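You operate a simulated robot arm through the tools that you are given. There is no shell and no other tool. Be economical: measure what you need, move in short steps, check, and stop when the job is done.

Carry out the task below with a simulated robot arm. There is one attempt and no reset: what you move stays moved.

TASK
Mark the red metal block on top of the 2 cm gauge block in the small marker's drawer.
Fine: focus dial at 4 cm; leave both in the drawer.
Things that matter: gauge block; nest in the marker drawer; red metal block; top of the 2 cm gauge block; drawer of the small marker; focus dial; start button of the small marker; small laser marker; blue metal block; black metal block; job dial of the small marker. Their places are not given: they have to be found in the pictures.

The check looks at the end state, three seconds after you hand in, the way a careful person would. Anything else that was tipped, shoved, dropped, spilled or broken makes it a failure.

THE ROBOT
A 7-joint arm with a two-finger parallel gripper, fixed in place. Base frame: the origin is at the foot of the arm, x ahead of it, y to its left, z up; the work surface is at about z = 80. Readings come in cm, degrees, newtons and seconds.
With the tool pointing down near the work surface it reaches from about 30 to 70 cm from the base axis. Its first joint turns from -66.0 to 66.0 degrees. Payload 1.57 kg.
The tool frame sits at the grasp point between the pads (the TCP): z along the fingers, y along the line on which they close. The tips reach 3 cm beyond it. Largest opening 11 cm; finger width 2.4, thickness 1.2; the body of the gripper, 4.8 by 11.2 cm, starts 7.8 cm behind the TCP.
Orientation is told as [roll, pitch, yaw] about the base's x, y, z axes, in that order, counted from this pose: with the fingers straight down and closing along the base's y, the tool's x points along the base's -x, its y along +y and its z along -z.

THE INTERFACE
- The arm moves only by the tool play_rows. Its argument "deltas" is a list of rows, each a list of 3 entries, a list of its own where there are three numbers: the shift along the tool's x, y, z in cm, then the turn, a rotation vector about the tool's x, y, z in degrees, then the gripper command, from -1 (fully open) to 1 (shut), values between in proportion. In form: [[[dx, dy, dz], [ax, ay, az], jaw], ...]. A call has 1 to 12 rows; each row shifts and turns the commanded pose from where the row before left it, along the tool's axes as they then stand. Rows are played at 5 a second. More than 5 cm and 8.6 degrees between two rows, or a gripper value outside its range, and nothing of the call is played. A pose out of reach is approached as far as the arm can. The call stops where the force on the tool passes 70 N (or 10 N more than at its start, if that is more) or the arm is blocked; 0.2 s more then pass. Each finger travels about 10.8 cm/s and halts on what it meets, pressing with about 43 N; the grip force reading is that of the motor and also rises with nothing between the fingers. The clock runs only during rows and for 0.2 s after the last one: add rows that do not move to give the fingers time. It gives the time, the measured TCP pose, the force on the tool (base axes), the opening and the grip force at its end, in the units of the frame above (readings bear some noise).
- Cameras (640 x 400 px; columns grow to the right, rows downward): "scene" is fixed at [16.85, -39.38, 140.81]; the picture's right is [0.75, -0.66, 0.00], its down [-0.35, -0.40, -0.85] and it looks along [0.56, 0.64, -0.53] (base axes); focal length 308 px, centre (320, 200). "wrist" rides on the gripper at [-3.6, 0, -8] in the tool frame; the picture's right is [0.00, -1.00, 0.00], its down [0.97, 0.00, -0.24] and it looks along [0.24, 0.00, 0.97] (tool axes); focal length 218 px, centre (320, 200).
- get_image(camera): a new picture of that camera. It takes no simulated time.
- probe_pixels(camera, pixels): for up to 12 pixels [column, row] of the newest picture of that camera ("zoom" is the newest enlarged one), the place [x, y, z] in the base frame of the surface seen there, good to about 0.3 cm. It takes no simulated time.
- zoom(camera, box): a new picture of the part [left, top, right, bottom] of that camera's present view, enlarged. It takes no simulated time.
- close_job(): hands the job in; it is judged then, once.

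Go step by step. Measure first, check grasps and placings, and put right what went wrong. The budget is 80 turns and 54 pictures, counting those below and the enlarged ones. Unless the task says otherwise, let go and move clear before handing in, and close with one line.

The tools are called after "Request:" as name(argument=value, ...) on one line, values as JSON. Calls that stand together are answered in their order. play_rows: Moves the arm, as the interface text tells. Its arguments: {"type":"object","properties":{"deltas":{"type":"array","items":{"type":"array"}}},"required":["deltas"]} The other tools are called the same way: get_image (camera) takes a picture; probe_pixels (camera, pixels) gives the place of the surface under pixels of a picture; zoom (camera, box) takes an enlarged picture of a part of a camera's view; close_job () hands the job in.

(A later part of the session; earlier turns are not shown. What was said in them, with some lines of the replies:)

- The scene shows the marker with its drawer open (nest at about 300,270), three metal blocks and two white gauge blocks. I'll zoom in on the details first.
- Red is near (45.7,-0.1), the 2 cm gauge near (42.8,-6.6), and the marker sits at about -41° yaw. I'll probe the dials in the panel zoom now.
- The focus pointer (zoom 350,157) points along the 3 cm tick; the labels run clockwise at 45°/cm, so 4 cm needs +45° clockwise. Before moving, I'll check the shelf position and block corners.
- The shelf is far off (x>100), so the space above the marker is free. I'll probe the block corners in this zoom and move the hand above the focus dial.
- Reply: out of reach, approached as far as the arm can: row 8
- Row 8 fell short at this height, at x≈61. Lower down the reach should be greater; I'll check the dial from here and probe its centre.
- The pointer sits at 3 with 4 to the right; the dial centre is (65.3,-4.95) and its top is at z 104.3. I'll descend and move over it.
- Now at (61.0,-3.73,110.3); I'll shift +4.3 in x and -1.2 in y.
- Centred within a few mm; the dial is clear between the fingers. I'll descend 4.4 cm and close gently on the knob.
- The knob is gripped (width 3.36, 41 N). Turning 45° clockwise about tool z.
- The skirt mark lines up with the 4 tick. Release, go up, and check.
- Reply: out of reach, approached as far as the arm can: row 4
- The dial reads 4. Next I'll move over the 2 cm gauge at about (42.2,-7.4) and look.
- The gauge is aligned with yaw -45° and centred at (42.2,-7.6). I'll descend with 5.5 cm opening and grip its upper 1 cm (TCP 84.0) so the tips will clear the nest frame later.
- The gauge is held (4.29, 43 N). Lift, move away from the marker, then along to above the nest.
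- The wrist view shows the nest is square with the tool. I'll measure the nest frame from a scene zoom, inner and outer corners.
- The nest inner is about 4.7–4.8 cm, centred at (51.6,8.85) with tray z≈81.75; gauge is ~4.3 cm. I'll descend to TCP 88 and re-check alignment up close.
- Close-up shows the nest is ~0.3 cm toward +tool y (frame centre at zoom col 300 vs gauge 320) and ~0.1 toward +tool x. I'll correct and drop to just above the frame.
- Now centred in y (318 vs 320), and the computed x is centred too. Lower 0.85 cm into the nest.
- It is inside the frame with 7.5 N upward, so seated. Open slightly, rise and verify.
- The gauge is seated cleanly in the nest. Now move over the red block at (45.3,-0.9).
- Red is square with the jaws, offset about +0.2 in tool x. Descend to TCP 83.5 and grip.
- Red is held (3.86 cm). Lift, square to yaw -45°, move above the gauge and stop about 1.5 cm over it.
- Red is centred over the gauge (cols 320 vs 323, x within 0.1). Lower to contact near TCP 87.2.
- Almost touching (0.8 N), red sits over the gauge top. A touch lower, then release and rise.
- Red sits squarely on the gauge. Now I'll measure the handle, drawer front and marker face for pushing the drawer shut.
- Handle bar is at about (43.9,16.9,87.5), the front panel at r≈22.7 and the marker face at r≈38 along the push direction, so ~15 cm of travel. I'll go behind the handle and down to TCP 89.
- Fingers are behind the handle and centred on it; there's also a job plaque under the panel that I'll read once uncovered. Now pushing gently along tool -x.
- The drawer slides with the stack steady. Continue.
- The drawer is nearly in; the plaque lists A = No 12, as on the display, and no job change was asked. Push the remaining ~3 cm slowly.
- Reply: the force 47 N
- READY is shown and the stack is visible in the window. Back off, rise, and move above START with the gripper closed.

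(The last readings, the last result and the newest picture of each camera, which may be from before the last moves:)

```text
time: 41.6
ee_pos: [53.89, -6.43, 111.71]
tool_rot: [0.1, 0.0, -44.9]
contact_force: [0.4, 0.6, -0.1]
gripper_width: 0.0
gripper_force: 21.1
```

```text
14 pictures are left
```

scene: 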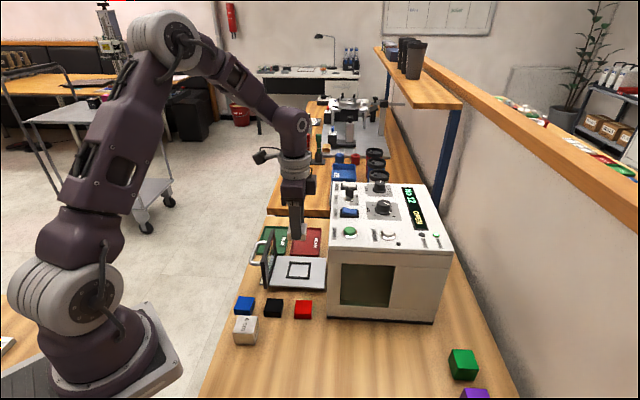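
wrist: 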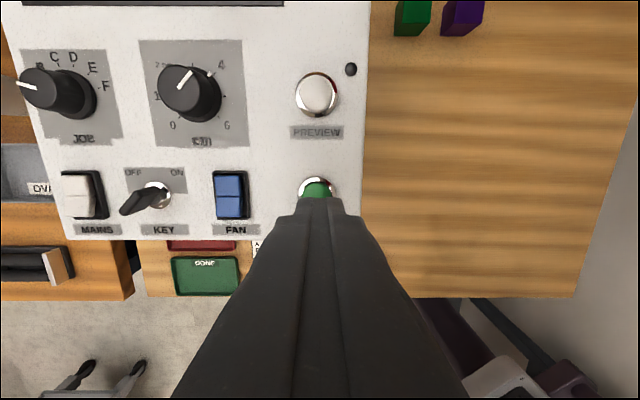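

The button bezel (316,195) lies about +0.24 x, +0.3 y of the TCP. Correct and descend to just above, then press in small steps.

Request:
play_rows(deltas=[[[0.2, 0.28, 2], [0, 0, 0], 1], [[0, 0, 2.5], [0, 0, 0], 1], [[0, 0, 0.5], [0, 0, 0], 1], [[0, 0, 0.2], [0, 0, 0], 1], [[0, 0, 0.2], [0, 0, 0], 1], [[0, 0, 0], [0, 0, 0], 1]])

Request:
zoom(camera="scene", box=[320, 165, 460, 255])

```text
time: 43.0
ee_pos: [53.87, -6.12, 106.38]
tool_rot: [0.0, 0.0, -44.9]
contact_force: [-0.3, 0.0, -0.2]
gripper_width: 0.0
gripper_force: 21.2
```

```text
4.44 times, centred on (390, 210) of scene
```

zoom: 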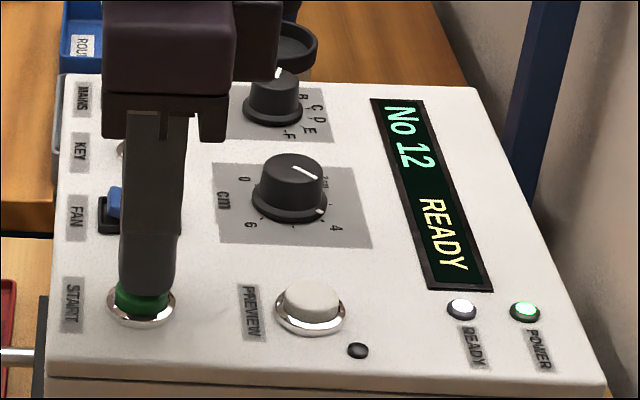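

Tips are right over the green button. Press 0.6 cm and come back up.

Request:
play_rows(deltas=[[[0, 0, 0.2], [0, 0, 0], 1], [[0, 0, 0.2], [0, 0, 0], 1], [[0, 0, 0.15], [0, 0, 0], 1]])

Request:
zoom(camera="scene", box=[320, 165, 460, 255])

```text
time: 43.8
ee_pos: [53.9, -6.11, 105.87]
tool_rot: [-0.1, 0.0, -45.0]
contact_force: [1.4, -0.4, 3.3]
gripper_width: 0.01
gripper_force: 20.9
```

```text
4.44 times, centred on (390, 210) of scene
```

zoom: 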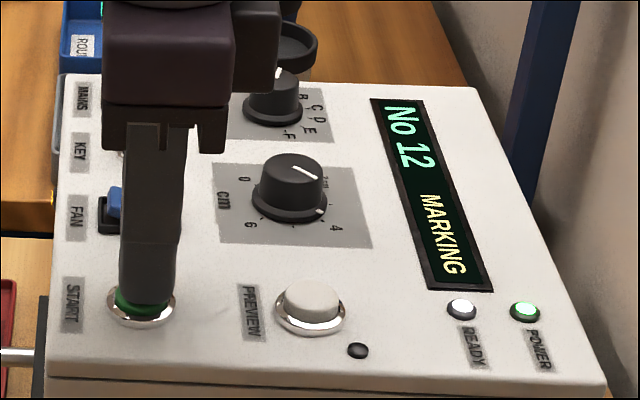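

The display says MARKING. Release the button, rise, retreat, and wait.

Request:
play_rows(deltas=[[[0, 0, -2], [0, 0, 0], 1], [[0, 0, -4], [0, 0, 0], 1], [[3, 0, -1], [0, 0, 0], 0.8], [[4, 0, 0], [0, 0, 0], 0.8], [[4, 0, 0], [0, 0, 0], 0.8], [[0, 0, 0], [0, 0, 0], 0.8], [[0, 0, 0], [0, 0, 0], 0.8], [[0, 0, 0], [0, 0, 0], 0.8], [[0, 0, 0], [0, 0, 0], 0.8], [[0, 0, 0], [0, 0, 0], 0.8], [[0, 0, 0], [0, 0, 0], 0.8], [[0, 0, 0], [0, 0, 0], 0.8]])

Request:
get_image(camera="scene")

Request:
zoom(camera="scene", box=[320, 165, 460, 255])

```text
time: 46.4
ee_pos: [46.01, 1.67, 112.87]
tool_rot: [0.0, 0.0, -44.9]
contact_force: [0.8, -0.1, -0.1]
gripper_width: 1.12
gripper_force: 0.0
```

```text
11 pictures are left
```

scene: 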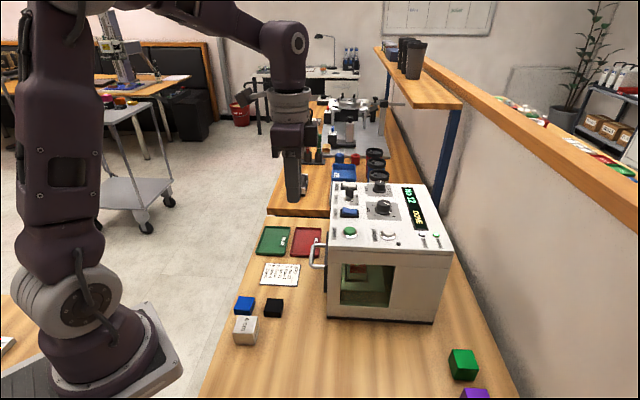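

```text
4.44 times, centred on (390, 210) of scene
```

zoom: 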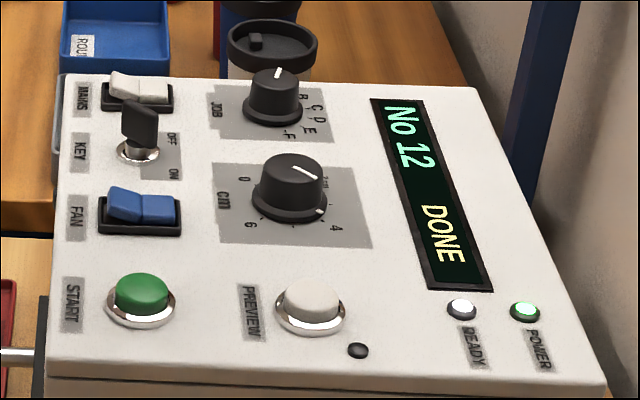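

The display reads DONE. I'll check the block through the window before handing in.

Request:
zoom(camera="scene", box=[335, 255, 405, 310])

```text
7.27 times, centred on (370, 282) of scene
```

zoom: 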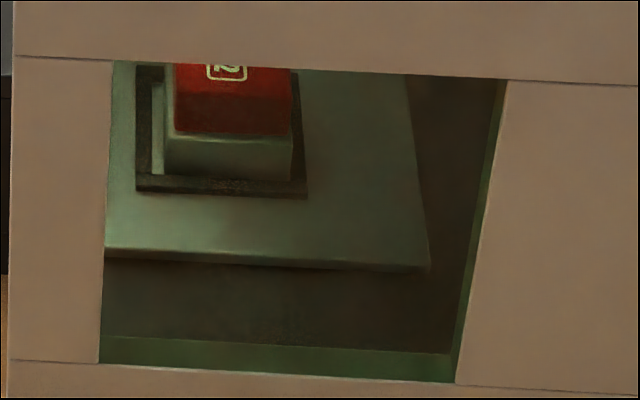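

The window shows a crisp mark on the red block, still on the gauge in the nest. The arm is clear, so I'm handing in.

Request:
close_job()

```text
The job is handed in.
```

The red block is marked with job A, "No 12", which I left as set. It is still on the 2 cm gauge block in the closed drawer, with the focus dial at 4 cm and the marker showing DONE.
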